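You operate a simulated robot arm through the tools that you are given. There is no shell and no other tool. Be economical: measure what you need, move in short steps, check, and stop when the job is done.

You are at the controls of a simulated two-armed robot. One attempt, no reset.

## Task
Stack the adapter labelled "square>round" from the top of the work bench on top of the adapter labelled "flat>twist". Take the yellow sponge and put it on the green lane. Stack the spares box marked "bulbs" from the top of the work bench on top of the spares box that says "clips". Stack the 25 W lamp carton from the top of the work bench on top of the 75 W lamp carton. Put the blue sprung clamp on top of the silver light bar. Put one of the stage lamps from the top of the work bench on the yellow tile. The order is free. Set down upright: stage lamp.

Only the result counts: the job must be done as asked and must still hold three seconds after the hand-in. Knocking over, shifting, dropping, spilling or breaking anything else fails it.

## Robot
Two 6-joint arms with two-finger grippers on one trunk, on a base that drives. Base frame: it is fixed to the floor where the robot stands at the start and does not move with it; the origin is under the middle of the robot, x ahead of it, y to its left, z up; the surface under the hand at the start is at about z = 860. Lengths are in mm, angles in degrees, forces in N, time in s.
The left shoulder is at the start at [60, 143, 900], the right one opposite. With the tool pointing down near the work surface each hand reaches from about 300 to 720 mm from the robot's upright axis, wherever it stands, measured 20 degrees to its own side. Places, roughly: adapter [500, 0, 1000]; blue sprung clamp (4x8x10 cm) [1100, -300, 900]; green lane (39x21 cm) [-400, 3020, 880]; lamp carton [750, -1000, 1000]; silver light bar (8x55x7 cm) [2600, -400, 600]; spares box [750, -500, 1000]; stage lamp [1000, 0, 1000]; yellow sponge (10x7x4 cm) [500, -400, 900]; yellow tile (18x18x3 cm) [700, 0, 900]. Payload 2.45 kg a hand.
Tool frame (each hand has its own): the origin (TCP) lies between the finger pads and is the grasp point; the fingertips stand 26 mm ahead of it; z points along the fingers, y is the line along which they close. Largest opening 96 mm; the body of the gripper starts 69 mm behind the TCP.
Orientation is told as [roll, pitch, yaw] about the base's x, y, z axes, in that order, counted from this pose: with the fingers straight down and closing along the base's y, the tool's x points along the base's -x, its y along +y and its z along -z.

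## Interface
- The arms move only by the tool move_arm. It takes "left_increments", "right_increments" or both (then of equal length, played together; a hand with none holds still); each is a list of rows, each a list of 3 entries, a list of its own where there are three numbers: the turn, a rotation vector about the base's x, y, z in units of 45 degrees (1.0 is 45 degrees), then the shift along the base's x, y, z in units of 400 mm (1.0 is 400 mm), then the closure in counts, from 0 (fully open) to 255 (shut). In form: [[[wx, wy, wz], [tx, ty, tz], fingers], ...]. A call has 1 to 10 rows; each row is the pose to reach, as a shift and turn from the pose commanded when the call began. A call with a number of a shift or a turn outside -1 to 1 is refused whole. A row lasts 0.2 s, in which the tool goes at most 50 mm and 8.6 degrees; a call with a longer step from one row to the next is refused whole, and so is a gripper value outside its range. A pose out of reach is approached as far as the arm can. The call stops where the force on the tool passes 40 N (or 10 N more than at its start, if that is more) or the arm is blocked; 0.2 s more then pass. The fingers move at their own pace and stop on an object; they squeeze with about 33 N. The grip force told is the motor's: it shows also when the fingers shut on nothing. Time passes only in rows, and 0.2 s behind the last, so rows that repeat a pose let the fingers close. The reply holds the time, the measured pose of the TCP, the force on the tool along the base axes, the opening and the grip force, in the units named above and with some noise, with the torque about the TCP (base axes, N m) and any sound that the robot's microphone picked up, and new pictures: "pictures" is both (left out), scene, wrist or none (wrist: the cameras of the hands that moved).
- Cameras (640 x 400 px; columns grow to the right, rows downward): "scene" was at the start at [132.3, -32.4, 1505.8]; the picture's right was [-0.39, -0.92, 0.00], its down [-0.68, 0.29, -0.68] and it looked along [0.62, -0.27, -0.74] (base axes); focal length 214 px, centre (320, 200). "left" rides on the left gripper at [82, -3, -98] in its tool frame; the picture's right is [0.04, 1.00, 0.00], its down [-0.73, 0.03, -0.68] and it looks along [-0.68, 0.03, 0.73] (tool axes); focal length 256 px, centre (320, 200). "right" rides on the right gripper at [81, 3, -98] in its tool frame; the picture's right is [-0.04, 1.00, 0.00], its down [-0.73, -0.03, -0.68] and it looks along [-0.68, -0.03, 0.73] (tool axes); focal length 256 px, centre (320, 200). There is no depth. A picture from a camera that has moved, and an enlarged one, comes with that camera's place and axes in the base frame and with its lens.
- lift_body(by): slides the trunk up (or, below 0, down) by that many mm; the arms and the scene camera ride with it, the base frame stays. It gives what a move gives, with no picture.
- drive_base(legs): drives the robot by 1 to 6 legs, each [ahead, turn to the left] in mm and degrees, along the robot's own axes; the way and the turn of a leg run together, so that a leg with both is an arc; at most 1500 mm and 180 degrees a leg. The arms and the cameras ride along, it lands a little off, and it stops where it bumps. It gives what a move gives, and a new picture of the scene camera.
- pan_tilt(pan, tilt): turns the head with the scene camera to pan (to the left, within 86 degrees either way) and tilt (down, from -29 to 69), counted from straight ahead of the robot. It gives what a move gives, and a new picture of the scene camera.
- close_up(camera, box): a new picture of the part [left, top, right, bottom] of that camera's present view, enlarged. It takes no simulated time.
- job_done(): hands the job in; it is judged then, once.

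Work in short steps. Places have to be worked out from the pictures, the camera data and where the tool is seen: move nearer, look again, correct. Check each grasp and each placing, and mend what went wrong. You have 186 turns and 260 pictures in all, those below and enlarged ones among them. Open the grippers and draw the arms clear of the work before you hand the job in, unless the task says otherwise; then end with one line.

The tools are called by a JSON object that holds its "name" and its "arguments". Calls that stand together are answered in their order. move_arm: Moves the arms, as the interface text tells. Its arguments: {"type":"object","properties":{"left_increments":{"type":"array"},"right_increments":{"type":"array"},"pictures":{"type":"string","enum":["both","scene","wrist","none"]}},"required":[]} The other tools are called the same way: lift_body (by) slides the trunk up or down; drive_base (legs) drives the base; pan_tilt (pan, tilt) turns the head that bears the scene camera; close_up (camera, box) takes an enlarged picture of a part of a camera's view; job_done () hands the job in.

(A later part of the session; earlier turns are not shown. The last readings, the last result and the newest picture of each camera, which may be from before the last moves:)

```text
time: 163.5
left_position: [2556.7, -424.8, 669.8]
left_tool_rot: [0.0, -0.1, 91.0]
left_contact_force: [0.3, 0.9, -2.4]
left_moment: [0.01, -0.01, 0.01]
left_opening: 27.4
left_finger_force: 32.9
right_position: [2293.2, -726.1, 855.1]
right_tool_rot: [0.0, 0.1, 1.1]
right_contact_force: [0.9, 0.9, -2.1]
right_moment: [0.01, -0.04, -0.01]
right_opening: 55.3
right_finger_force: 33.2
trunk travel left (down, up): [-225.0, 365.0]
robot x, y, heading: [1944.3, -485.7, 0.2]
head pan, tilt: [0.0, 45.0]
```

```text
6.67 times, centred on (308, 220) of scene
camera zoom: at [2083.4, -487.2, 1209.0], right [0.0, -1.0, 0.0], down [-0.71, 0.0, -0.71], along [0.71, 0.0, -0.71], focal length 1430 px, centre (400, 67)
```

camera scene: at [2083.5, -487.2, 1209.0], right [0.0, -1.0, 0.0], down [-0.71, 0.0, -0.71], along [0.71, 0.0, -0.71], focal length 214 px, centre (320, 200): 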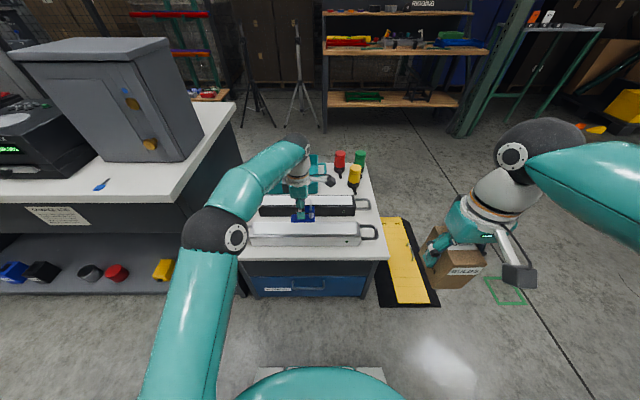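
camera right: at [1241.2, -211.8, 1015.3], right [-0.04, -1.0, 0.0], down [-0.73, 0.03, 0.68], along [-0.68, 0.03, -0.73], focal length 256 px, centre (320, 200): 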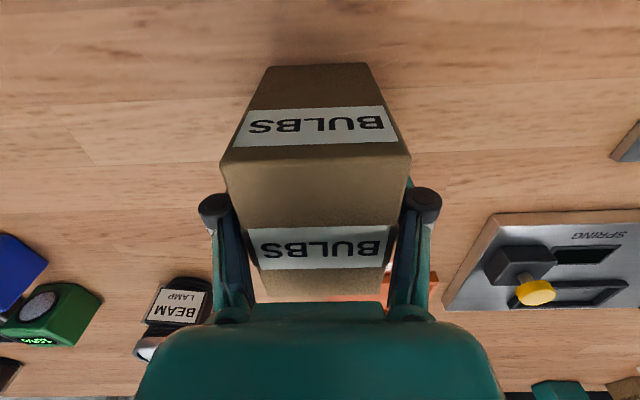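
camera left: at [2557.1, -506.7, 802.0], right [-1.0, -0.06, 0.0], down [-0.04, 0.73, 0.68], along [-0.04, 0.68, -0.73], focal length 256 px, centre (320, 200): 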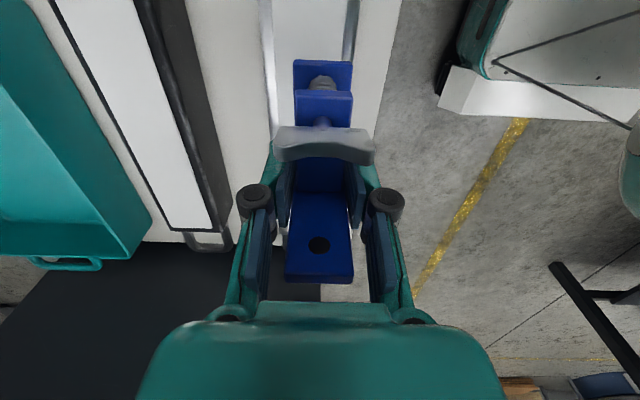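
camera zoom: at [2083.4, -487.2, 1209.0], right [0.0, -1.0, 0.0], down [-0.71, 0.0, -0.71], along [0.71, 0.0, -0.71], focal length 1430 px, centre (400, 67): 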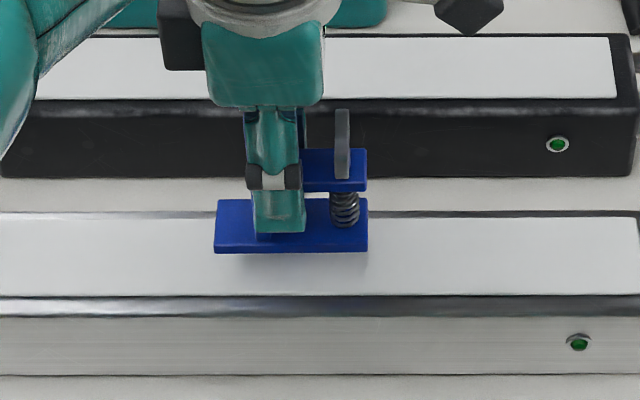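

{"name": "move_arm", "arguments": {"left_increments": [[[0, 0, 0], [-0.01, 0, -0.015], 255], [[0, 0, 0], [-0.015, 0, -0.03], 255], [[0, 0, 0], [-0.015, 0, -0.03], 255]], "pictures": "none"}}

{"name": "close_up", "arguments": {"camera": "scene", "box": [260, 190, 356, 250]}}

```text
time: 164.3
left_position: [2549.9, -424.9, 657.6]
left_tool_rot: [0.0, -0.1, 91.0]
left_contact_force: [-0.5, -1.0, -1.6]
left_moment: [0.03, -0.04, 0.0]
left_opening: 27.3
left_finger_force: 32.6
right_position: [2292.2, -725.7, 856.3]
right_tool_rot: [0.1, 0.0, 1.1]
right_contact_force: [-0.4, 0.1, -1.1]
right_moment: [-0.01, -0.04, 0.01]
right_opening: 55.6
right_finger_force: 33.2
trunk travel left (down, up): [-225.0, 365.0]
robot x, y, heading: [1944.4, -483.9, 0.2]
head pan, tilt: [0.0, 45.0]
```

```text
6.67 times, centred on (308, 220) of scene
camera zoom: at [2083.4, -487.2, 1209.0], right [0.0, -1.0, 0.0], down [-0.71, 0.0, -0.71], along [0.71, 0.0, -0.71], focal length 1430 px, centre (400, 67)
```

zoom: 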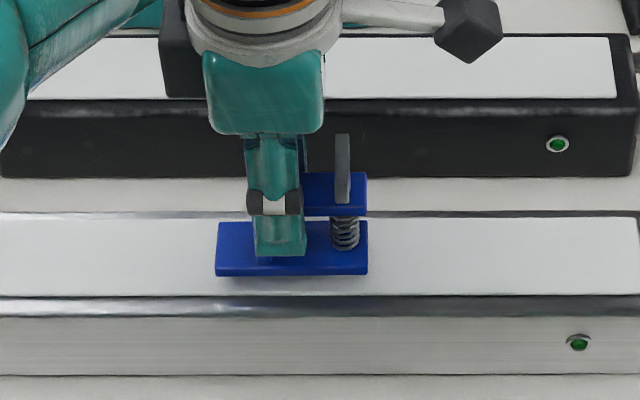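

It is nearly centred on the bar's top. I lower further in small steps.

{"name": "move_arm", "arguments": {"left_increments": [[[0, 0, 0], [0, 0, -0.01], 255], [[0, 0, 0], [0, 0, -0.02], 255], [[0, 0, 0], [0, 0, -0.02], 255]], "pictures": "none"}}

{"name": "close_up", "arguments": {"camera": "scene", "box": [260, 190, 356, 250]}}

```text
time: 165.1
left_position: [2549.3, -425.2, 649.4]
left_tool_rot: [0.0, -0.1, 91.0]
left_contact_force: [1.1, 0.8, -1.9]
left_moment: [0.01, -0.02, 0.0]
left_opening: 27.5
left_finger_force: 32.5
right_position: [2293.0, -725.3, 854.9]
right_tool_rot: [0.0, 0.2, 1.0]
right_contact_force: [0.0, -0.3, -2.5]
right_moment: [0.02, -0.01, 0.0]
right_opening: 55.6
right_finger_force: 32.9
trunk travel left (down, up): [-225.0, 365.0]
robot x, y, heading: [1944.1, -490.6, 0.3]
head pan, tilt: [0.0, 45.0]
```

```text
6.67 times, centred on (308, 220) of scene
camera zoom: at [2083.4, -487.2, 1209.0], right [0.0, -1.0, 0.0], down [-0.71, 0.0, -0.71], along [0.71, 0.0, -0.71], focal length 1430 px, centre (400, 67)
```

zoom: 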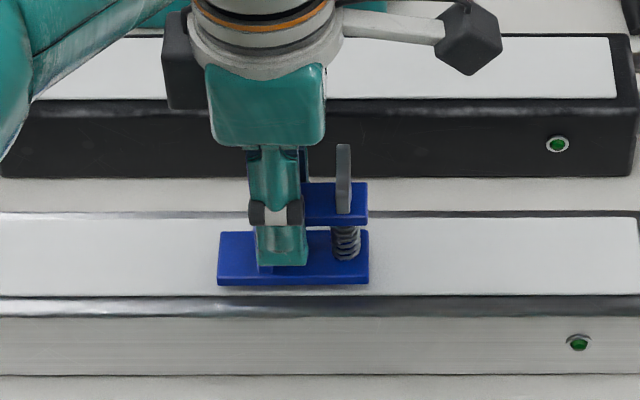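

{"name": "move_arm", "arguments": {"left_increments": [[[0, 0, 0], [0.015, 0, -0.01], 255], [[0, 0, 0], [0.02, 0, -0.02], 255], [[0, 0, 0], [0.02, 0, -0.02], 255]], "pictures": "none"}}

{"name": "move_arm", "arguments": {"left_increments": [[[0, 0, 0], [0.0, 0, -0.01], 255], [[0, 0, 0], [0.0, 0, -0.02], 255], [[0, 0, 0], [0.0, 0, -0.02], 255]], "pictures": "none"}}

{"name": "close_up", "arguments": {"camera": "scene", "box": [260, 190, 356, 250]}}

```text
time: 165.9
left_position: [2558.5, -423.8, 640.7]
left_tool_rot: [0.0, -0.1, 91.0]
left_contact_force: [0.2, -0.2, -2.9]
left_moment: [0.04, 0.02, 0.01]
left_opening: 27.5
left_finger_force: 32.7
right_position: [2293.9, -725.1, 855.2]
right_tool_rot: [0.1, 0.2, 1.0]
right_contact_force: [-1.0, 0.5, -1.1]
right_moment: [0.0, 0.01, 0.04]
right_opening: 55.6
right_finger_force: 32.6
trunk travel left (down, up): [-225.0, 365.0]
robot x, y, heading: [1937.9, -480.2, 0.5]
head pan, tilt: [0.0, 45.0]
```

```text
time: 166.7
left_position: [2558.8, -425.0, 637.7]
left_tool_rot: [-0.4, 0.1, 90.9]
left_contact_force: [2.5, 1.4, 21.4]
left_moment: [0.23, -0.03, -0.01]
left_opening: 27.8
left_finger_force: 32.9
right_position: [2291.9, -726.6, 856.7]
right_tool_rot: [-0.1, 0.0, 1.0]
right_contact_force: [0.2, 0.7, -1.5]
right_moment: [-0.02, -0.02, -0.01]
right_opening: 55.6
right_finger_force: 32.9
trunk travel left (down, up): [-225.0, 365.0]
robot x, y, heading: [1937.9, -486.0, -0.2]
head pan, tilt: [0.0, 45.0]
```

```text
6.67 times, centred on (308, 220) of scene
camera zoom: at [2081.3, -487.3, 1209.4], right [0.0, -1.0, 0.0], down [-0.71, 0.0, -0.71], along [0.71, 0.0, -0.71], focal length 1430 px, centre (400, 67)
```

zoom: 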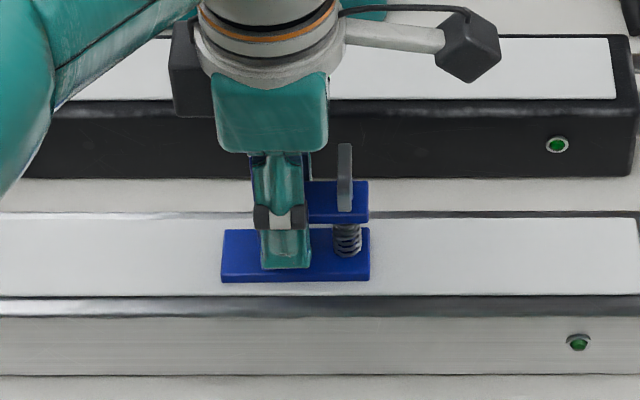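

The clamp sits fully on the bar with 21 N contact. I release with a modest opening and rise straight up.

{"name": "move_arm", "arguments": {"left_increments": [[[0, 0, 0], [0, 0, 0.006], 255], [[0, 0, 0], [0, 0, 0.006], 150], [[0, 0, 0], [0, 0, 0.006], 90], [[0, 0, 0], [0, 0, 0.006], 90], [[0, 0, 0], [0, 0, 0.08], 90], [[0, 0, 0], [0, 0, 0.18], 90], [[0, 0, 0], [0, 0, 0.28], 90], [[0, 0, 0], [0, 0, 0.38], 90], [[0, 0, 0], [-0.1, 0, 0.42], 90], [[0, 0, 0], [-0.2, 0.0, 0.45], 90]], "pictures": "scene"}}

{"name": "close_up", "arguments": {"camera": "scene", "box": [216, 170, 376, 270]}}

```text
time: 168.9
left_position: [2478.8, -425.7, 815.1]
left_tool_rot: [-0.2, -0.1, 90.9]
left_contact_force: [-0.1, -0.1, -0.1]
left_moment: [-0.02, 0.05, 0.0]
left_opening: 62.1
left_finger_force: 0.0
left hand out of reach, approached as far as the arm can: row 8
right_position: [2292.5, -725.7, 855.3]
right_tool_rot: [-0.1, 0.0, 1.0]
right_contact_force: [-0.5, 0.2, -0.9]
right_moment: [-0.01, -0.03, 0.03]
right_opening: 55.0
right_finger_force: 33.3
trunk travel left (down, up): [-225.0, 365.0]
robot x, y, heading: [1942.5, -486.1, 0.3]
head pan, tilt: [0.0, 45.0]
camera scene: at [2082.5, -487.2, 1209.1], right [0.0, -1.0, 0.0], down [-0.71, 0.0, -0.71], along [0.71, 0.0, -0.71], focal length 214 px, centre (320, 200)
```

scene: 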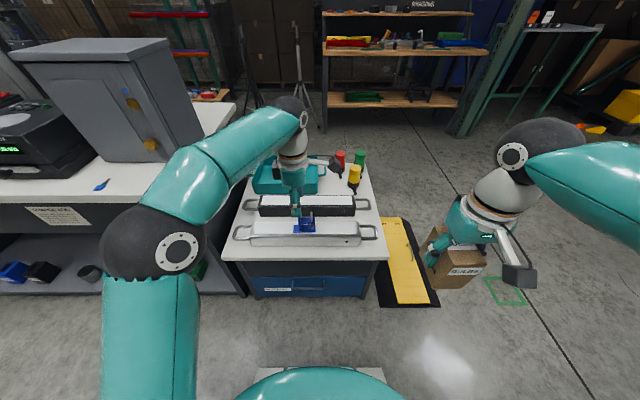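

```text
4.00 times, centred on (296, 220) of scene
camera zoom: at [2082.5, -487.2, 1209.1], right [0.0, -1.0, 0.0], down [-0.71, 0.0, -0.71], along [0.71, 0.0, -0.71], focal length 858 px, centre (416, 120)
```

zoom: 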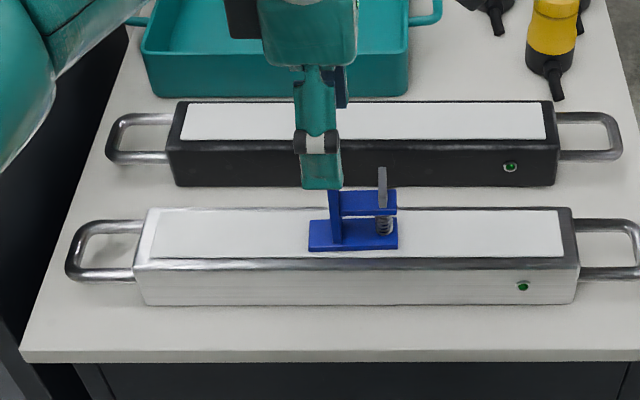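

The clamp stands on the silver bar. I raise the trunk, retract the left hand, back off and turn right.

{"name": "lift_body", "arguments": {"by": 300}}

{"name": "move_arm", "arguments": {"left_increments": [[[0, 0, 0], [-0.1, 0.02, 0.06], 0], [[0, 0, 0], [-0.2, 0.05, 0.12], 0], [[0, 0, 0], [-0.28, 0.12, 0.2], 0], [[0, 0, 0], [-0.32, 0.2, 0.24], 0]], "right_increments": [[[0, 0, 0], [0, 0.06, 0.04], 255], [[0, 0, 0], [0, 0.12, 0.08], 255], [[0, 0, 0], [0, 0.18, 0.1], 255], [[0, 0, 0], [0, 0.2, 0.1], 255]], "pictures": "none"}}

{"name": "drive_base", "arguments": {"legs": [[-160, 0], [0, -45]]}}

{"name": "drive_base", "arguments": {"legs": [[0, -45]]}}

```text
time: 171.9
left_position: [2479.5, -425.6, 1114.3]
left_tool_rot: [0.1, -0.1, 91.0]
left_contact_force: [0.4, 0.9, -0.4]
left_moment: [-0.01, -0.01, 0.0]
left_opening: 62.1
left_finger_force: 0.1
right_position: [2292.8, -725.8, 1155.5]
right_tool_rot: [0.0, 0.1, 1.0]
right_contact_force: [0.5, 0.4, -1.5]
right_moment: [0.01, 0.01, -0.01]
right_opening: 55.4
right_finger_force: 32.7
trunk travel left (down, up): [-525.0, 65.0]
robot x, y, heading: [1943.4, -485.3, 0.3]
head pan, tilt: [0.0, 45.0]
```

```text
refused: row 3 steps farther than a row can; nothing moved
```

```text
time: 175.7
left_position: [2197.4, -829.2, 1113.9]
left_tool_rot: [0.0, -0.1, 45.3]
left_contact_force: [-0.1, -0.2, 0.0]
left_moment: [-0.01, 0.04, 0.01]
left_opening: 62.2
left_finger_force: 0.2
right_position: [1850.4, -905.3, 1154.2]
right_tool_rot: [0.0, 0.2, -44.7]
right_contact_force: [-0.8, 0.0, -1.8]
right_moment: [0.02, 0.0, -0.01]
right_opening: 55.5
right_finger_force: 33.1
trunk travel left (down, up): [-525.0, 65.0]
robot x, y, heading: [1799.9, -463.8, -45.2]
head pan, tilt: [0.0, 45.0]
camera scene: at [1898.2, -568.5, 1509.0], right [-0.71, -0.7, 0.0], down [-0.5, 0.5, -0.71], along [0.5, -0.5, -0.71], focal length 214 px, centre (320, 200)
```

scene: 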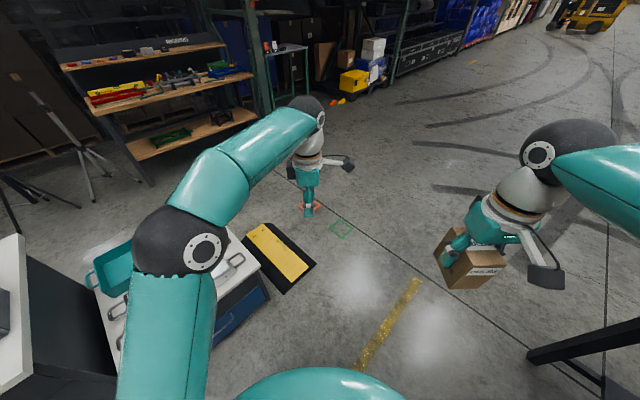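

```text
time: 178.4
left_position: [1824.5, -1004.9, 1114.7]
left_tool_rot: [0.0, -0.1, 0.1]
left_contact_force: [1.0, -0.1, -1.0]
left_moment: [0.01, 0.01, 0.0]
left_opening: 62.1
left_finger_force: 0.1
right_position: [1526.1, -814.5, 1156.5]
right_tool_rot: [0.0, 0.1, -89.8]
right_contact_force: [0.9, -0.2, -1.9]
right_moment: [0.02, -0.01, 0.0]
right_opening: 55.0
right_finger_force: 32.9
trunk travel left (down, up): [-525.0, 65.0]
robot x, y, heading: [1831.1, -464.4, -90.0]
head pan, tilt: [0.0, 45.0]
camera scene: at [1831.1, -610.4, 1509.0], right [-1.0, 0.0, 0.0], down [0.0, 0.71, -0.71], along [0.0, -0.71, -0.71], focal length 214 px, centre (320, 200)
```

scene: 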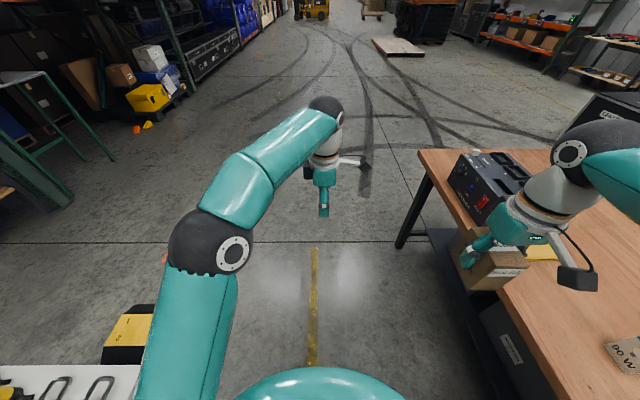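

The way along the bench is clear. I drive straight and then try an arc around its right end.

{"name": "drive_base", "arguments": {"legs": [[1140, 0], [510, -45]]}}

{"name": "drive_base", "arguments": {"legs": [[510, -45]]}}

```text
time: 186.9
left_position: [1281.1, -2444.4, 1114.5]
left_tool_rot: [0.0, -0.2, -43.6]
left_contact_force: [-0.4, 0.3, 0.0]
left_moment: [-0.04, -0.04, -0.01]
left_opening: 62.0
left_finger_force: 0.1
right_position: [1195.3, -2099.9, 1154.7]
right_tool_rot: [0.0, 0.1, -133.6]
right_contact_force: [0.1, 0.6, -2.2]
right_moment: [-0.05, -0.01, -0.01]
right_opening: 55.3
right_finger_force: 33.1
trunk travel left (down, up): [-525.0, 65.0]
robot x, y, heading: [1672.1, -2075.0, -133.9]
head pan, tilt: [0.0, 45.0]
camera scene: at [1572.6, -2178.7, 1509.0], right [-0.72, 0.69, 0.0], down [0.49, 0.51, -0.71], along [-0.49, -0.51, -0.71], focal length 214 px, centre (320, 200)
```

scene: 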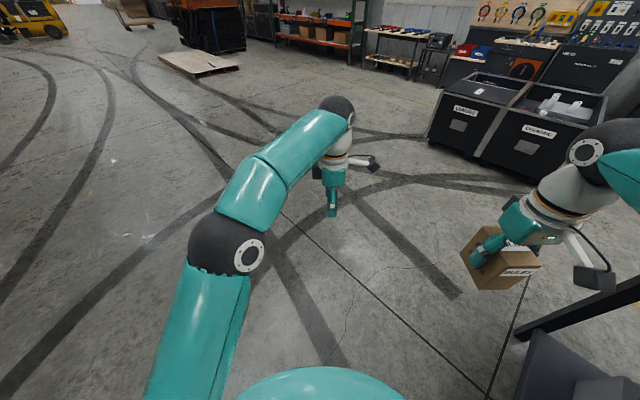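

```text
time: 189.9
left_position: [684.3, -2250.4, 1113.8]
left_tool_rot: [0.0, -0.2, -89.1]
left_contact_force: [0.3, 1.7, 0.2]
left_moment: [-0.02, 0.02, -0.02]
left_opening: 62.1
left_finger_force: 0.0
right_position: [869.2, -1949.7, 1157.4]
right_tool_rot: [0.0, 0.1, -179.1]
right_contact_force: [-0.6, -0.1, -1.9]
right_moment: [-0.04, 0.02, -0.02]
right_opening: 55.1
right_finger_force: 32.6
trunk travel left (down, up): [-525.0, 65.0]
robot x, y, heading: [1223.1, -2293.3, -179.0]
head pan, tilt: [0.0, 45.0]
camera scene: at [1077.4, -2296.3, 1509.1], right [-0.02, 1.0, 0.0], down [0.71, 0.01, -0.71], along [-0.71, -0.01, -0.71], focal length 214 px, centre (320, 200)
```

scene: 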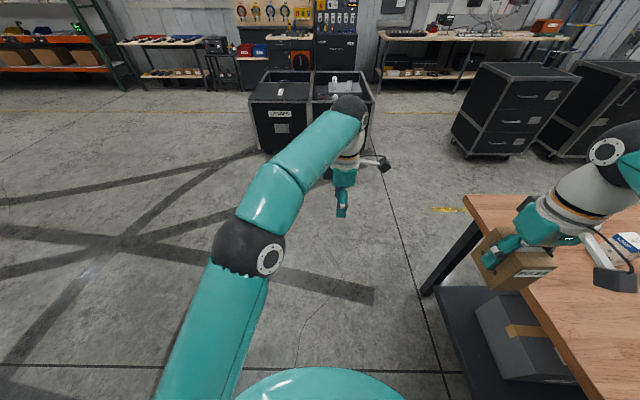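

The corridor in front of the bench is clear. I continue around the corner with another arc.

{"name": "drive_base", "arguments": {"legs": [[690, 0], [510, -45]]}}

{"name": "drive_base", "arguments": {"legs": [[510, -45]]}}

```text
time: 196.9
left_position: [-307.4, -1712.7, 1119.1]
left_tool_rot: [-1.2, 1.5, -131.1]
left_contact_force: [0.3, 0.0, 0.0]
left_moment: [0.03, 0.05, 0.0]
left_opening: 62.3
left_finger_force: 0.0
right_position: [72.0, -1630.2, 1157.4]
right_tool_rot: [-0.1, 0.0, 135.5]
right_contact_force: [-0.4, -0.1, -3.0]
right_moment: [-0.02, -0.03, -0.02]
right_opening: 55.2
right_finger_force: 32.9
trunk travel left (down, up): [-525.0, 65.0]
robot x, y, heading: [55.2, -2135.8, 135.5]
head pan, tilt: [0.0, 45.0]
stopped in leg 2: the robot was blocked; the commanded pose is now the measured one
camera scene: at [-44.4, -2038.3, 1506.8], right [0.7, 0.71, 0.0], down [0.51, -0.5, -0.71], along [-0.5, 0.5, -0.71], focal length 214 px, centre (320, 200)
```

scene: 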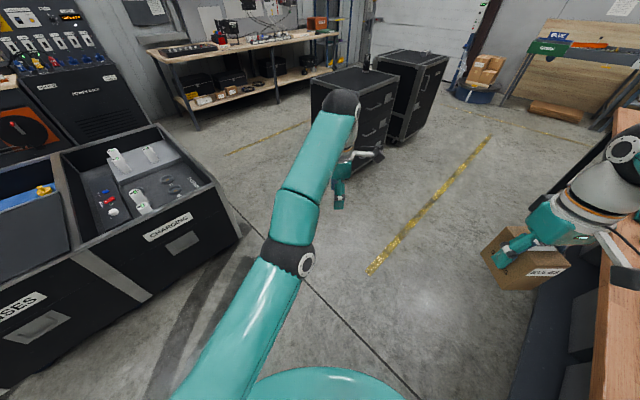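

```text
time: 199.9
left_position: [-102.7, -1120.9, 1120.4]
left_tool_rot: [-1.2, 1.3, -175.6]
left_contact_force: [0.5, 0.5, -0.1]
left_moment: [-0.05, 0.04, -0.01]
left_opening: 61.9
left_finger_force: 0.0
right_position: [224.8, -1325.2, 1157.3]
right_tool_rot: [-0.2, 0.3, 91.4]
right_contact_force: [-0.1, -0.4, -2.6]
right_moment: [-0.04, 0.03, 0.03]
right_opening: 55.5
right_finger_force: 32.9
trunk travel left (down, up): [-525.0, 65.0]
robot x, y, heading: [-158.3, -1679.1, 89.4]
head pan, tilt: [0.0, 45.0]
stopped in leg 1: the robot was blocked; the commanded pose is now the measured one
camera scene: at [-159.5, -1538.4, 1508.6], right [1.0, -0.01, 0.0], down [-0.01, -0.71, -0.7], along [0.01, 0.7, -0.71], focal length 214 px, centre (320, 200)
```

scene: 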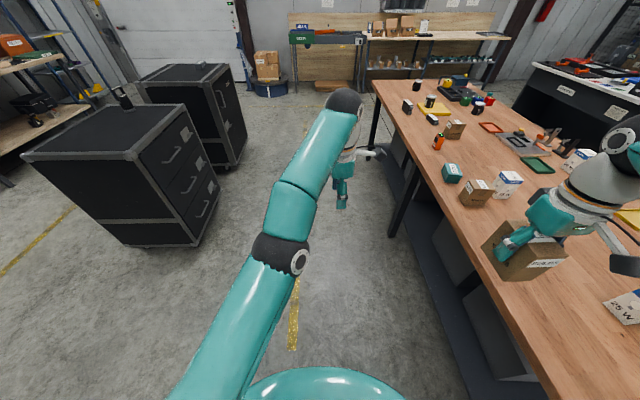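

I am at [-158, -1679] heading along the bench front; CLIPS is near [461, -929], 75 W near [620, -890] and 25 W near [629, -1353]. I drive to y=-980 and turn to face the bench.

{"name": "drive_base", "arguments": {"legs": [[700, 0]]}}

{"name": "drive_base", "arguments": {"legs": [[0, -45]]}}

{"name": "drive_base", "arguments": {"legs": [[0, -44]]}}

```text
time: 203.8
left_position: [-97.1, -420.3, 1121.3]
left_tool_rot: [-1.2, 1.3, -175.4]
left_contact_force: [0.5, 0.8, 0.5]
left_moment: [-0.02, 0.01, 0.01]
left_opening: 62.1
left_finger_force: 0.1
right_position: [230.5, -623.3, 1160.1]
right_tool_rot: [-0.1, 0.2, 91.5]
right_contact_force: [0.0, 0.6, -2.2]
right_moment: [-0.02, -0.02, -0.03]
right_opening: 55.2
right_finger_force: 33.2
trunk travel left (down, up): [-525.0, 65.0]
robot x, y, heading: [-149.7, -985.7, 89.6]
head pan, tilt: [0.0, 45.0]
camera scene: at [-152.7, -839.3, 1508.9], right [1.0, -0.01, 0.0], down [-0.01, -0.71, -0.71], along [0.01, 0.71, -0.71], focal length 214 px, centre (320, 200)
```

scene: 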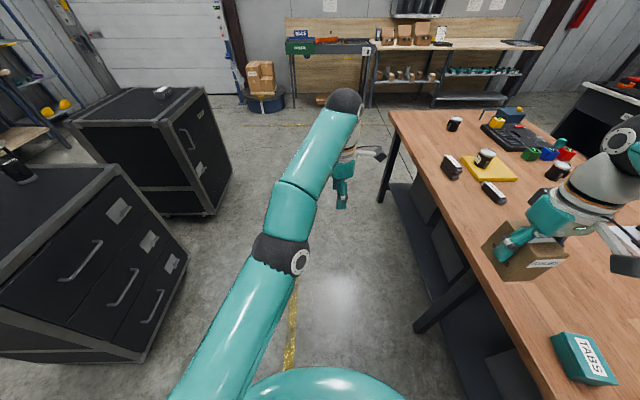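

```text
time: 205.5
left_position: [107.3, -493.5, 1121.1]
left_tool_rot: [-1.4, 1.9, 162.1]
left_contact_force: [-0.1, -0.8, -0.5]
left_moment: [-0.01, 0.03, 0.04]
left_opening: 62.1
left_finger_force: 0.0
right_position: [334.6, -797.9, 1160.6]
right_tool_rot: [0.0, 0.1, 69.2]
right_contact_force: [1.1, -0.5, -2.3]
right_moment: [0.01, -0.02, 0.02]
right_opening: 55.3
right_finger_force: 32.2
trunk travel left (down, up): [-525.0, 65.0]
robot x, y, heading: [-165.7, -975.0, 67.2]
head pan, tilt: [0.0, 45.0]
stopped in leg 1: the robot was blocked; the commanded pose is now the measured one
camera scene: at [-114.3, -847.3, 1509.2], right [0.92, -0.39, 0.0], down [-0.27, -0.65, -0.71], along [0.27, 0.65, -0.71], focal length 214 px, centre (320, 200)
```

scene: 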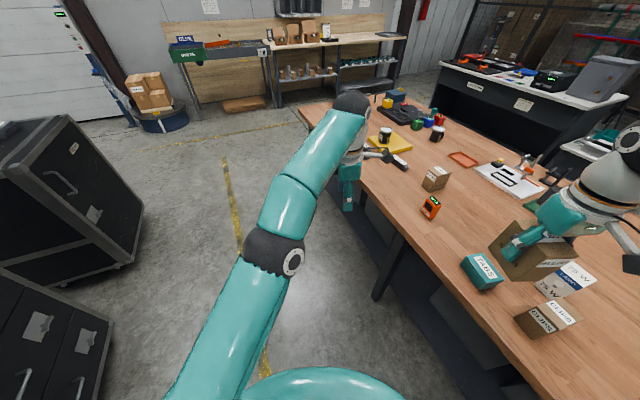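

```text
time: 208.7
left_position: [346.8, -807.6, 1105.3]
left_tool_rot: [0.1, 1.5, 119.5]
left_contact_force: [0.4, 0.2, -0.6]
left_moment: [0.03, -0.03, 0.0]
left_opening: 62.2
left_finger_force: 0.1
right_position: [321.8, -1193.5, 1160.9]
right_tool_rot: [0.0, -0.1, 25.5]
right_contact_force: [1.2, -0.2, -0.9]
right_moment: [0.01, 0.02, 0.0]
right_opening: 55.3
right_finger_force: 33.2
trunk travel left (down, up): [-525.0, 65.0]
robot x, y, heading: [-176.1, -949.2, 23.7]
head pan, tilt: [0.0, 45.0]
stopped in leg 1: the robot was blocked; the commanded pose is now the measured one
camera scene: at [-50.1, -890.5, 1508.9], right [0.4, -0.91, 0.0], down [-0.65, -0.29, -0.71], along [0.65, 0.29, -0.71], focal length 214 px, centre (320, 200)
```

scene: 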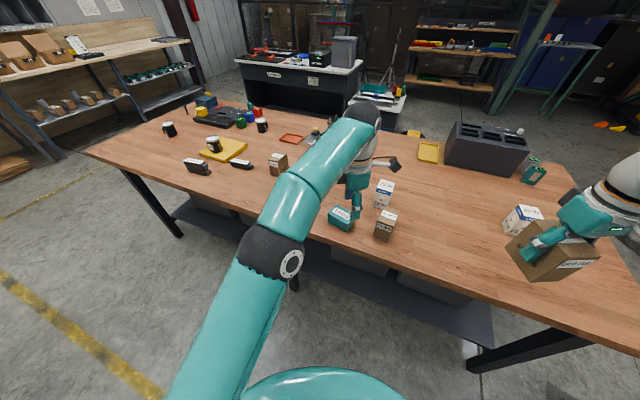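

The stops look like arm-sway triggers, as the base and hands are clear of everything. I tuck the left hand higher and closer, then finish the turn.

{"name": "move_arm", "arguments": {"left_increments": [[[0, 0, 0], [-0.05, 0.05, 0.07], 0], [[0, 0, 0], [-0.1, 0.1, 0.14], 0], [[0, 0, 0], [-0.15, 0.15, 0.21], 0], [[0, 0, 0], [-0.2, 0.2, 0.26], 0]], "pictures": "none"}}

{"name": "drive_base", "arguments": {"legs": [[0, -24]]}}

```text
time: 209.7
left_position: [265.0, -726.3, 1210.9]
left_tool_rot: [0.0, 1.7, 119.5]
left_contact_force: [0.4, 0.0, 0.0]
left_moment: [-0.06, -0.03, 0.0]
left_opening: 96.3
left_finger_force: 0.1
right_position: [322.2, -1192.2, 1162.0]
right_tool_rot: [0.0, 0.1, 25.4]
right_contact_force: [-0.8, -0.5, -0.3]
right_moment: [-0.03, 0.0, -0.02]
right_opening: 55.3
right_finger_force: 33.0
trunk travel left (down, up): [-525.0, 65.0]
robot x, y, heading: [-174.7, -944.3, 23.9]
head pan, tilt: [0.0, 45.0]
```

```text
time: 211.4
left_position: [317.9, -928.1, 1209.5]
left_tool_rot: [0.1, 1.6, 95.4]
left_contact_force: [-0.2, -0.6, 0.0]
left_moment: [0.02, -0.02, 0.0]
left_opening: 96.2
left_finger_force: 0.1
right_position: [178.4, -1377.3, 1161.3]
right_tool_rot: [-0.1, 0.0, 1.4]
right_contact_force: [-0.1, -0.4, -1.5]
right_moment: [0.0, -0.02, 0.0]
right_opening: 55.4
right_finger_force: 33.0
trunk travel left (down, up): [-525.0, 65.0]
robot x, y, heading: [-179.5, -928.7, 0.2]
head pan, tilt: [0.0, 45.0]
camera scene: at [-37.7, -930.6, 1509.1], right [0.0, -1.0, 0.0], down [-0.71, 0.0, -0.71], along [0.71, 0.0, -0.71], focal length 214 px, centre (320, 200)
```

scene: 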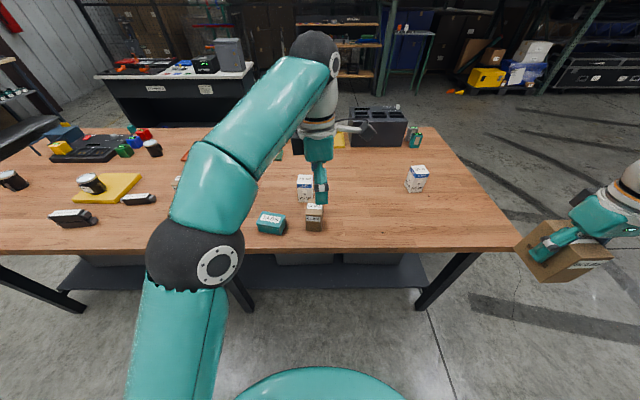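

I move closer, to about [30, -1015], from where the right arm can reach the clips box and both cartons.

{"name": "drive_base", "arguments": {"legs": [[0, -22.5], [227, 0]]}}

{"name": "drive_base", "arguments": {"legs": [[0, 22.5]]}}

{"name": "pan_tilt", "arguments": {"pan": -15, "tilt": 50}}

```text
time: 214.5
left_position: [490.9, -1208.9, 1210.4]
left_tool_rot: [0.1, 1.5, 72.5]
left_contact_force: [0.1, 0.4, -0.1]
left_moment: [0.01, -0.02, -0.01]
left_opening: 95.9
left_finger_force: 0.0
right_position: [187.2, -1568.6, 1161.3]
right_tool_rot: [0.1, -0.1, -21.4]
right_contact_force: [0.6, -1.7, -2.7]
right_moment: [0.0, -0.01, 0.0]
right_opening: 55.6
right_finger_force: 33.5
trunk travel left (down, up): [-525.0, 65.0]
robot x, y, heading: [32.3, -1016.1, -22.9]
head pan, tilt: [0.0, 45.0]
camera scene: at [163.1, -1072.2, 1509.0], right [-0.39, -0.92, 0.0], down [-0.65, 0.28, -0.71], along [0.65, -0.27, -0.71], focal length 214 px, centre (320, 200)
```

scene: 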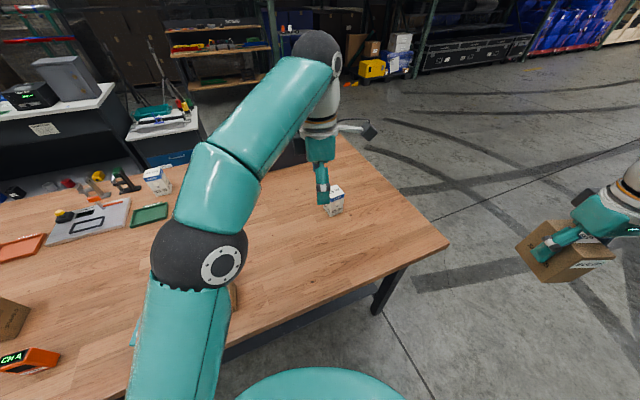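

```text
time: 216.2
left_position: [529.6, -1017.9, 1211.6]
left_tool_rot: [0.1, 1.5, 95.1]
left_contact_force: [-0.2, -0.3, -0.2]
left_moment: [-0.02, -0.01, 0.03]
left_opening: 96.1
left_finger_force: 0.0
right_position: [389.6, -1466.9, 1162.8]
right_tool_rot: [-0.1, 0.0, 1.3]
right_contact_force: [-0.3, -0.4, -1.4]
right_moment: [-0.02, 0.05, 0.01]
right_opening: 55.2
right_finger_force: 33.0
trunk travel left (down, up): [-525.0, 65.0]
robot x, y, heading: [34.1, -1027.9, -0.5]
head pan, tilt: [0.0, 45.0]
camera scene: at [175.3, -1032.3, 1509.0], right [-0.01, -1.0, 0.0], down [-0.71, 0.0, -0.71], along [0.71, 0.0, -0.71], focal length 214 px, centre (320, 200)
```

scene: 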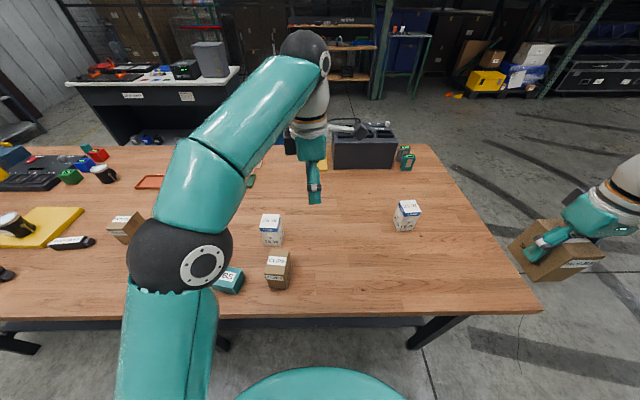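

```text
time: 217.0
left_position: [529.7, -1020.4, 1211.6]
left_tool_rot: [0.1, 1.5, 95.2]
left_contact_force: [0.4, 0.0, 0.3]
left_moment: [0.04, 0.02, -0.02]
left_opening: 96.0
left_finger_force: 0.0
right_position: [389.0, -1467.3, 1162.5]
right_tool_rot: [0.0, 0.0, 1.2]
right_contact_force: [0.6, -0.2, -1.1]
right_moment: [0.03, -0.01, 0.0]
right_opening: 55.5
right_finger_force: 33.5
trunk travel left (down, up): [-525.0, 65.0]
robot x, y, heading: [31.9, -1026.9, -0.4]
head pan, tilt: [-15.0, 50.0]
camera scene: at [167.6, -1053.1, 1502.2], right [-0.26, -0.96, 0.0], down [-0.74, 0.2, -0.64], along [0.62, -0.17, -0.77], focal length 214 px, centre (320, 200)
```

scene: 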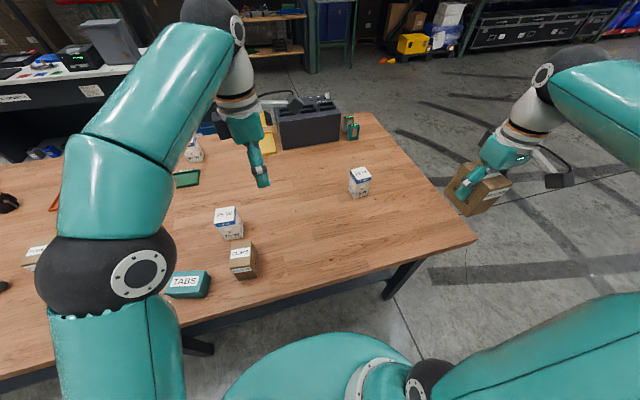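

{"name": "close_up", "arguments": {"camera": "scene", "box": [200, 195, 280, 295]}}

{"name": "close_up", "arguments": {"camera": "scene", "box": [328, 155, 392, 205]}}

```text
4.00 times, centred on (240, 245) of scene
camera zoom: at [167.6, -1053.1, 1502.2], right [-0.26, -0.96, 0.0], down [-0.74, 0.2, -0.64], along [0.62, -0.17, -0.77], focal length 858 px, centre (640, 20)
```

zoom: 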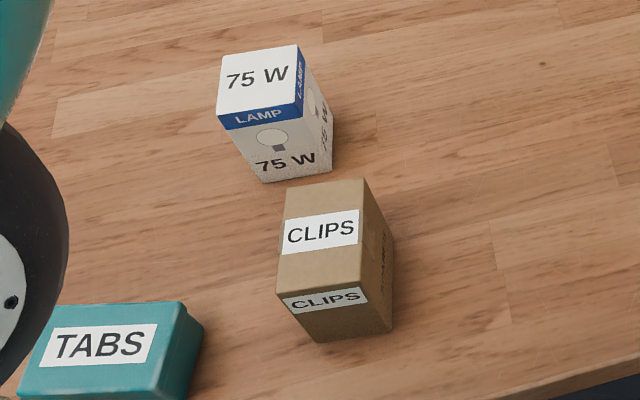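

```text
8.00 times, centred on (360, 180) of scene
camera zoom: at [167.6, -1053.1, 1502.2], right [-0.26, -0.96, 0.0], down [-0.74, 0.2, -0.64], along [0.62, -0.17, -0.77], focal length 1716 px, centre (0, 360)
```

zoom: 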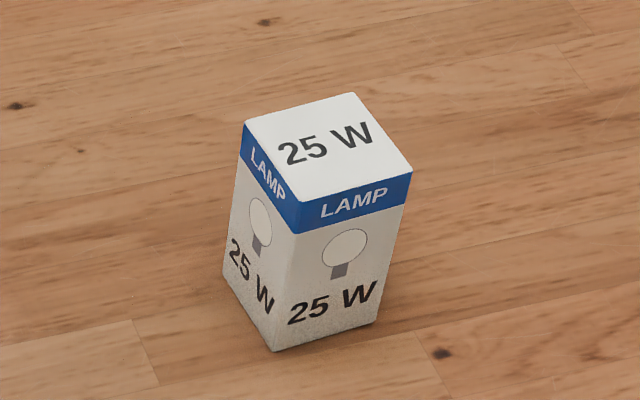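

CLIPS is centred near [479, -914] with its top at about z=952, turned by about -4.5 degrees. I move the left arm out of the way and bring the BULBS box over.

{"name": "move_arm", "arguments": {"left_increments": [[[0, 0, 0], [-0.05, 0.08, 0], 0], [[0, 0, 0], [-0.1, 0.16, 0], 0], [[0, 0, 0], [-0.16, 0.24, 0], 0], [[0, 0, 0], [-0.22, 0.32, 0], 0], [[0, 0, 0], [-0.28, 0.4, 0.02], 0], [[0, 0, 0], [-0.34, 0.48, 0.04], 0], [[0, 0, 0], [-0.4, 0.56, 0.06], 0], [[0, 0, 0], [-0.45, 0.64, 0.06], 0], [[0, 0, 0], [-0.5, 0.72, 0.06], 0]], "right_increments": [[[0, 0, 0], [0, 0, 0], 255], [[0, 0, 0], [0.02, 0.1, 0], 255], [[0, 0, 0], [0.04, 0.2, 0], 255], [[0, 0, 0], [0.06, 0.3, 0], 255], [[0, 0, 0], [0.08, 0.4, 0], 255], [[0, 0, 0], [0.1, 0.5, 0], 255], [[0, 0, 0], [0.12, 0.6, 0], 255], [[0, 0, 0], [0.14, 0.7, 0], 255], [[0, 0, 0], [0.16, 0.8, 0], 255]], "pictures": "none"}}

{"name": "move_arm", "arguments": {"right_increments": [[[0, 0, -0.03], [0.02, 0.1, 0], 255], [[0, 0, -0.06], [0.04, 0.2, 0], 255], [[0, 0, -0.09], [0.06, 0.3, 0], 255], [[0, 0, -0.127], [0.075, 0.4, 0], 255], [[0, 0, -0.127], [0.075, 0.5, -0.02], 255], [[0, 0, -0.127], [0.075, 0.583, -0.06], 255], [[0, 0, -0.127], [0.075, 0.583, -0.13], 255], [[0, 0, -0.127], [0.075, 0.583, -0.13], 255]], "pictures": "both"}}

```text
time: 219.0
left_position: [330.0, -728.8, 1234.5]
left_tool_rot: [0.0, 1.7, 95.2]
left_contact_force: [0.2, -0.8, 0.7]
left_moment: [-0.03, 0.01, 0.02]
left_opening: 95.9
left_finger_force: 0.1
right_position: [455.2, -1144.4, 1162.7]
right_tool_rot: [-0.3, 0.0, 1.2]
right_contact_force: [-0.2, 0.9, -1.0]
right_moment: [-0.05, 0.0, 0.02]
right_opening: 55.4
right_finger_force: 32.8
trunk travel left (down, up): [-525.0, 65.0]
robot x, y, heading: [37.0, -1032.2, -0.4]
head pan, tilt: [-15.0, 50.0]
```

```text
time: 221.0
left_position: [330.3, -731.0, 1234.0]
left_tool_rot: [0.1, 1.6, 95.2]
left_contact_force: [0.7, -0.8, 1.3]
left_moment: [0.03, 0.01, 0.02]
left_opening: 96.1
left_finger_force: 0.0
right_position: [495.8, -931.7, 1130.4]
right_tool_rot: [2.0, -1.1, -6.7]
right_contact_force: [0.2, -0.6, -2.0]
right_moment: [0.0, 0.0, 0.01]
right_opening: 55.0
right_finger_force: 32.9
trunk travel left (down, up): [-525.0, 65.0]
robot x, y, heading: [34.1, -1034.0, -0.2]
head pan, tilt: [-15.0, 50.0]
stopped in row 8 (right hand): the arm was blocked; the commanded pose is now the measured one
camera scene: at [168.2, -1052.0, 1500.3], right [-0.26, -0.96, 0.0], down [-0.74, 0.2, -0.64], along [0.62, -0.17, -0.77], focal length 214 px, centre (320, 200)
camera right: at [411.7, -921.7, 1228.1], right [0.16, 0.99, 0.04], down [0.71, -0.14, 0.69], along [0.69, -0.08, -0.72], focal length 256 px, centre (320, 200)
```

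scene: 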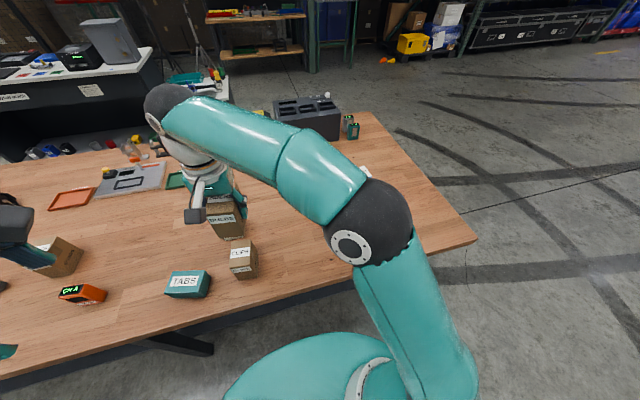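
right: 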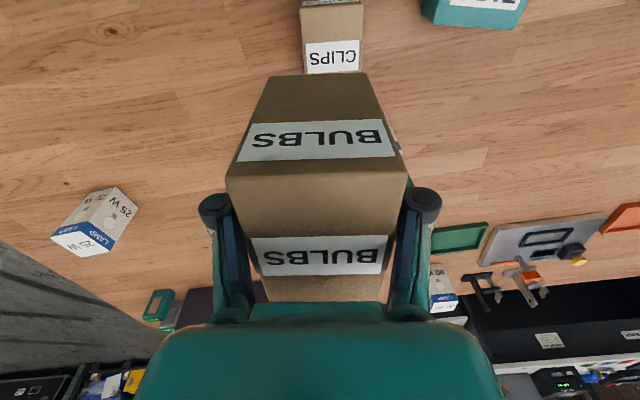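

The right hand was blocked, so I look to see what is touching.

{"name": "pan_tilt", "arguments": {"pan": 20, "tilt": 45}}

{"name": "close_up", "arguments": {"camera": "left", "box": [0, 0, 640, 400]}}

```text
time: 222.0
left_position: [330.3, -730.0, 1235.6]
left_tool_rot: [0.1, 1.5, 95.2]
left_contact_force: [0.1, -0.2, 0.8]
left_moment: [-0.01, -0.05, -0.05]
left_opening: 96.0
left_finger_force: 0.2
right_position: [495.0, -928.9, 1131.2]
right_tool_rot: [1.9, -1.0, -6.8]
right_contact_force: [0.8, 0.7, -2.7]
right_moment: [-0.02, -0.01, -0.02]
right_opening: 55.5
right_finger_force: 33.5
trunk travel left (down, up): [-525.0, 65.0]
robot x, y, heading: [34.8, -1036.0, -0.3]
head pan, tilt: [20.0, 45.0]
camera scene: at [170.1, -1004.4, 1509.0], right [0.34, -0.94, 0.0], down [-0.67, -0.24, -0.71], along [0.67, 0.24, -0.71], focal length 214 px, centre (320, 200)
```

scene: 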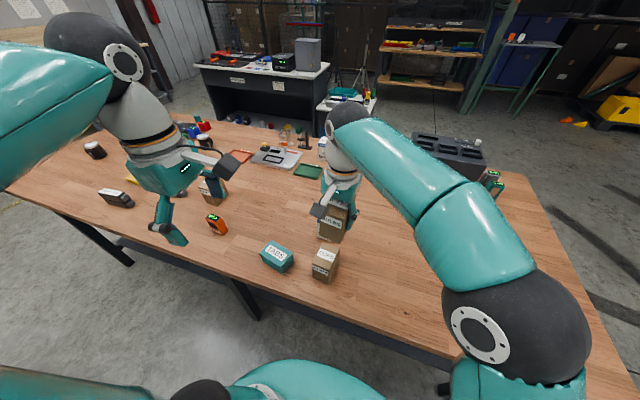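

```text
1.00 times, centred on (320, 200) of left (not enlarged: the box is as wide or as high as the picture)
camera zoom: at [340.7, -809.5, 1335.9], right [-0.99, -0.13, 0.0], down [-0.1, 0.75, 0.66], along [-0.09, 0.65, -0.75], focal length 256 px, centre (320, 200)
```

zoom: 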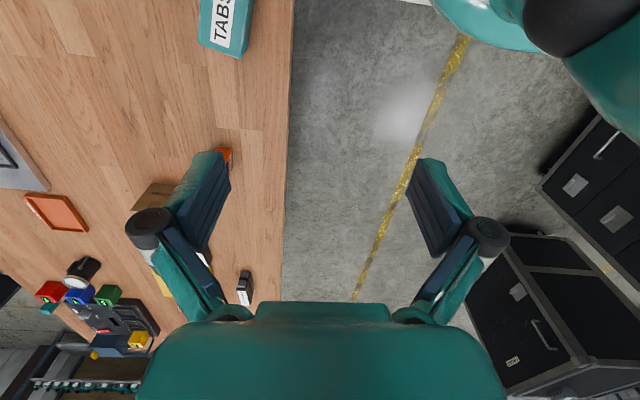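

Nothing is visibly touching. I try a small correcting move, levelling the tool and shifting slightly.

{"name": "move_arm", "arguments": {"right_increments": [[[-0.042, 0.022, 0.05], [0, 0, 0.02], 255], [[-0.042, 0.022, 0.05], [-0.02, 0.0, 0.04], 255], [[-0.042, 0.022, 0.05], [-0.04, 0.02, 0.04], 255], [[-0.042, 0.022, 0.05], [-0.04, 0.04, 0.04], 255], [[-0.042, 0.022, 0.05], [-0.04, 0.04, 0.04], 255]], "pictures": "none"}}

```text
time: 223.4
left_position: [330.5, -730.9, 1236.1]
left_tool_rot: [0.2, 1.6, 95.2]
left_contact_force: [0.5, -0.8, -0.9]
left_moment: [-0.02, -0.01, -0.03]
left_opening: 95.9
left_finger_force: 0.0
right_position: [495.9, -941.9, 1159.0]
right_tool_rot: [1.6, -0.4, -8.1]
right_contact_force: [-0.5, 0.2, -1.1]
right_moment: [0.02, 0.04, 0.02]
right_opening: 55.7
right_finger_force: 33.6
trunk travel left (down, up): [-525.0, 65.0]
robot x, y, heading: [34.8, -1027.4, -0.4]
head pan, tilt: [20.0, 45.0]
stopped in row 5 (right hand): the arm was blocked; the commanded pose is now the measured one
```

The right shoulder seems to have an inward limit of about 30 degrees. I bring the hand back outward and shift the robot toward +y so CLIPS lies straight ahead of the right arm.

{"name": "move_arm", "arguments": {"right_increments": [[[-0.03, 0.01, 0.05], [-0.05, -0.1, 0.02], 255], [[-0.036, 0.01, 0.1], [-0.1, -0.2, 0.04], 255], [[-0.036, 0.01, 0.15], [-0.15, -0.3, 0.04], 255], [[-0.036, 0.01, 0.18], [-0.2, -0.4, 0.04], 255], [[-0.036, 0.01, 0.18], [-0.25, -0.5, 0.04], 255], [[-0.036, 0.01, 0.18], [-0.25, -0.55, 0.04], 255]], "pictures": "none"}}

{"name": "drive_base", "arguments": {"legs": [[-200, 0], [0, 40]]}}

{"name": "drive_base", "arguments": {"legs": [[290, 0], [0, -40]]}}

```text
time: 224.8
left_position: [332.0, -730.6, 1237.2]
left_tool_rot: [0.0, 1.6, 95.2]
left_contact_force: [-0.7, -0.5, -0.7]
left_moment: [0.02, -0.02, 0.03]
left_opening: 96.0
left_finger_force: 0.0
right_position: [395.0, -1159.8, 1173.3]
right_tool_rot: [-0.3, 0.0, 0.4]
right_contact_force: [0.3, -0.2, -1.9]
right_moment: [-0.02, 0.01, -0.02]
right_opening: 55.3
right_finger_force: 33.5
trunk travel left (down, up): [-525.0, 65.0]
robot x, y, heading: [33.8, -1030.8, -0.3]
head pan, tilt: [20.0, 45.0]
```

```text
time: 228.5
left_position: [-140.7, -610.1, 1236.1]
left_tool_rot: [-0.1, 1.6, 135.8]
left_contact_force: [-0.4, -0.9, 0.2]
left_moment: [-0.01, 0.03, 0.02]
left_opening: 96.2
left_finger_force: 0.1
right_position: [185.7, -893.8, 1172.5]
right_tool_rot: [-0.2, 0.0, 41.0]
right_contact_force: [0.6, -0.1, -1.7]
right_moment: [-0.02, 0.03, 0.02]
right_opening: 55.4
right_finger_force: 33.0
trunk travel left (down, up): [-525.0, 65.0]
robot x, y, heading: [-159.2, -1041.4, 40.4]
head pan, tilt: [20.0, 45.0]
camera scene: at [-72.9, -935.3, 1509.1], right [0.87, -0.49, 0.0], down [-0.35, -0.61, -0.71], along [0.35, 0.61, -0.71], focal length 214 px, centre (320, 200)
```

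scene: 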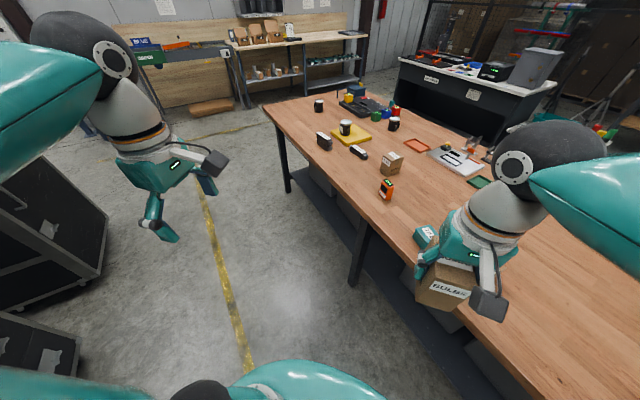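

```text
time: 232.7
left_position: [356.9, -537.4, 1236.2]
left_tool_rot: [0.0, 1.5, 95.4]
left_contact_force: [0.2, 0.5, 0.3]
left_moment: [-0.02, 0.0, -0.03]
left_opening: 96.0
left_finger_force: 0.1
right_position: [422.7, -966.1, 1174.0]
right_tool_rot: [-0.2, 0.1, 0.6]
right_contact_force: [0.0, 1.5, -1.9]
right_moment: [0.01, 0.02, -0.02]
right_opening: 55.4
right_finger_force: 33.2
trunk travel left (down, up): [-525.0, 65.0]
robot x, y, heading: [59.8, -836.2, 0.3]
head pan, tilt: [20.0, 45.0]
camera scene: at [198.1, -809.6, 1509.1], right [0.34, -0.94, 0.0], down [-0.66, -0.24, -0.71], along [0.66, 0.24, -0.71], focal length 214 px, centre (320, 200)
```

scene: 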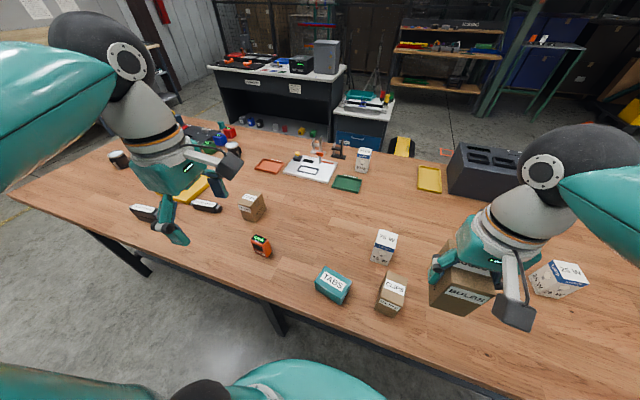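

The robot is now at [60, -836]. I move the BULBS box above CLIPS and look with a better head angle.

{"name": "move_arm", "arguments": {"right_increments": [[[0, 0, -0.04], [0.05, 0.04, 0], 255], [[0, 0, -0.08], [0.1, 0.09, 0], 255], [[0, 0, -0.113], [0.14, 0.13, -0.05], 255], [[0, 0, -0.113], [0.14, 0.13, -0.15], 255], [[0, 0, -0.113], [0.14, 0.13, -0.21], 255], [[0, 0, -0.113], [0.14, 0.13, -0.21], 255]], "pictures": "wrist"}}

{"name": "pan_tilt", "arguments": {"pan": -10, "tilt": 55}}

{"name": "close_up", "arguments": {"camera": "scene", "box": [260, 150, 420, 250]}}

```text
time: 234.1
left_position: [357.0, -538.2, 1236.9]
left_tool_rot: [0.1, 1.6, 95.4]
left_contact_force: [0.4, 0.6, 0.6]
left_moment: [0.02, 0.0, -0.01]
left_opening: 96.0
left_finger_force: 0.1
right_position: [479.3, -914.3, 1089.4]
right_tool_rot: [-0.2, -0.1, -4.4]
right_contact_force: [-0.1, -0.5, -1.8]
right_moment: [0.03, -0.03, 0.02]
right_opening: 55.5
right_finger_force: 32.7
trunk travel left (down, up): [-525.0, 65.0]
robot x, y, heading: [66.0, -838.9, -0.1]
head pan, tilt: [20.0, 45.0]
camera right: at [397.4, -905.6, 1188.1], right [0.12, 0.99, 0.0], down [0.73, -0.08, 0.68], along [0.68, -0.08, -0.73], focal length 256 px, centre (320, 200)
```

right: 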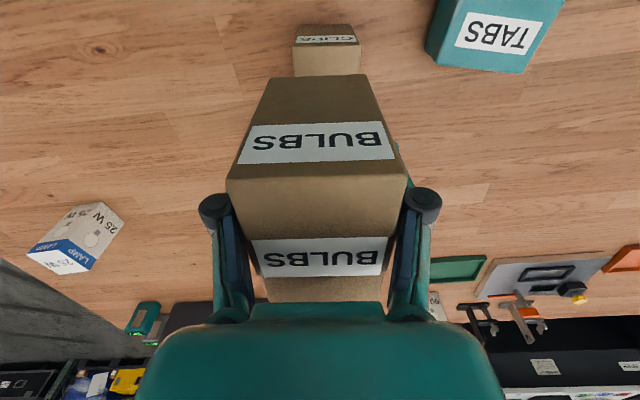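

```text
time: 235.0
left_position: [357.1, -538.0, 1237.8]
left_tool_rot: [0.1, 1.6, 95.5]
left_contact_force: [0.3, -1.3, 0.2]
left_moment: [0.0, 0.02, 0.01]
left_opening: 96.1
left_finger_force: 0.0
right_position: [479.7, -915.7, 1089.6]
right_tool_rot: [-0.2, 0.1, -4.5]
right_contact_force: [-0.3, 0.0, -2.6]
right_moment: [-0.02, -0.01, 0.03]
right_opening: 55.5
right_finger_force: 33.0
trunk travel left (down, up): [-525.0, 65.0]
robot x, y, heading: [67.2, -834.9, 0.2]
head pan, tilt: [-10.0, 55.0]
camera scene: at [192.9, -849.8, 1495.7], right [-0.17, -0.99, 0.0], down [-0.81, 0.14, -0.57], along [0.57, -0.1, -0.82], focal length 214 px, centre (320, 200)
```

scene: 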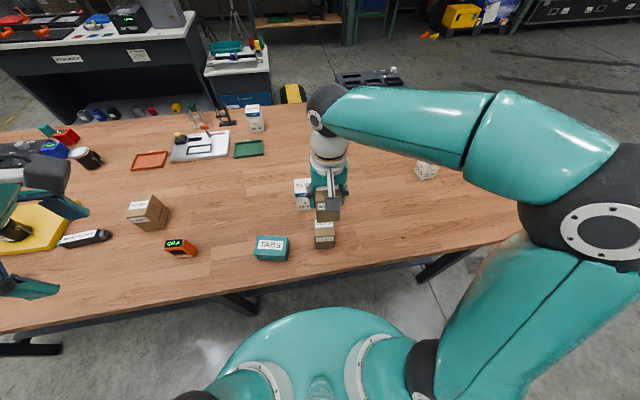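

```text
4.00 times, centred on (340, 200) of scene
camera zoom: at [192.9, -849.8, 1495.7], right [-0.17, -0.99, 0.0], down [-0.81, 0.14, -0.57], along [0.57, -0.1, -0.82], focal length 858 px, centre (240, 200)
```

zoom: 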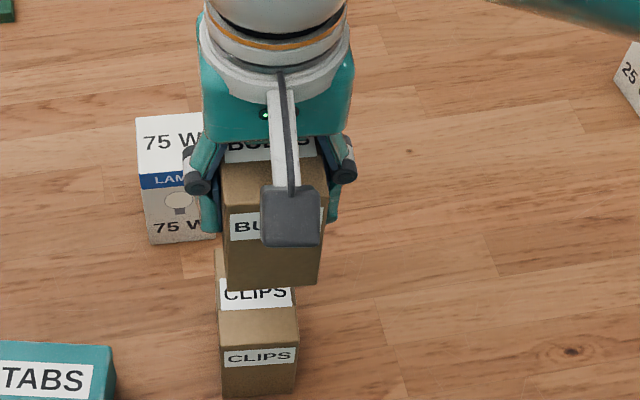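

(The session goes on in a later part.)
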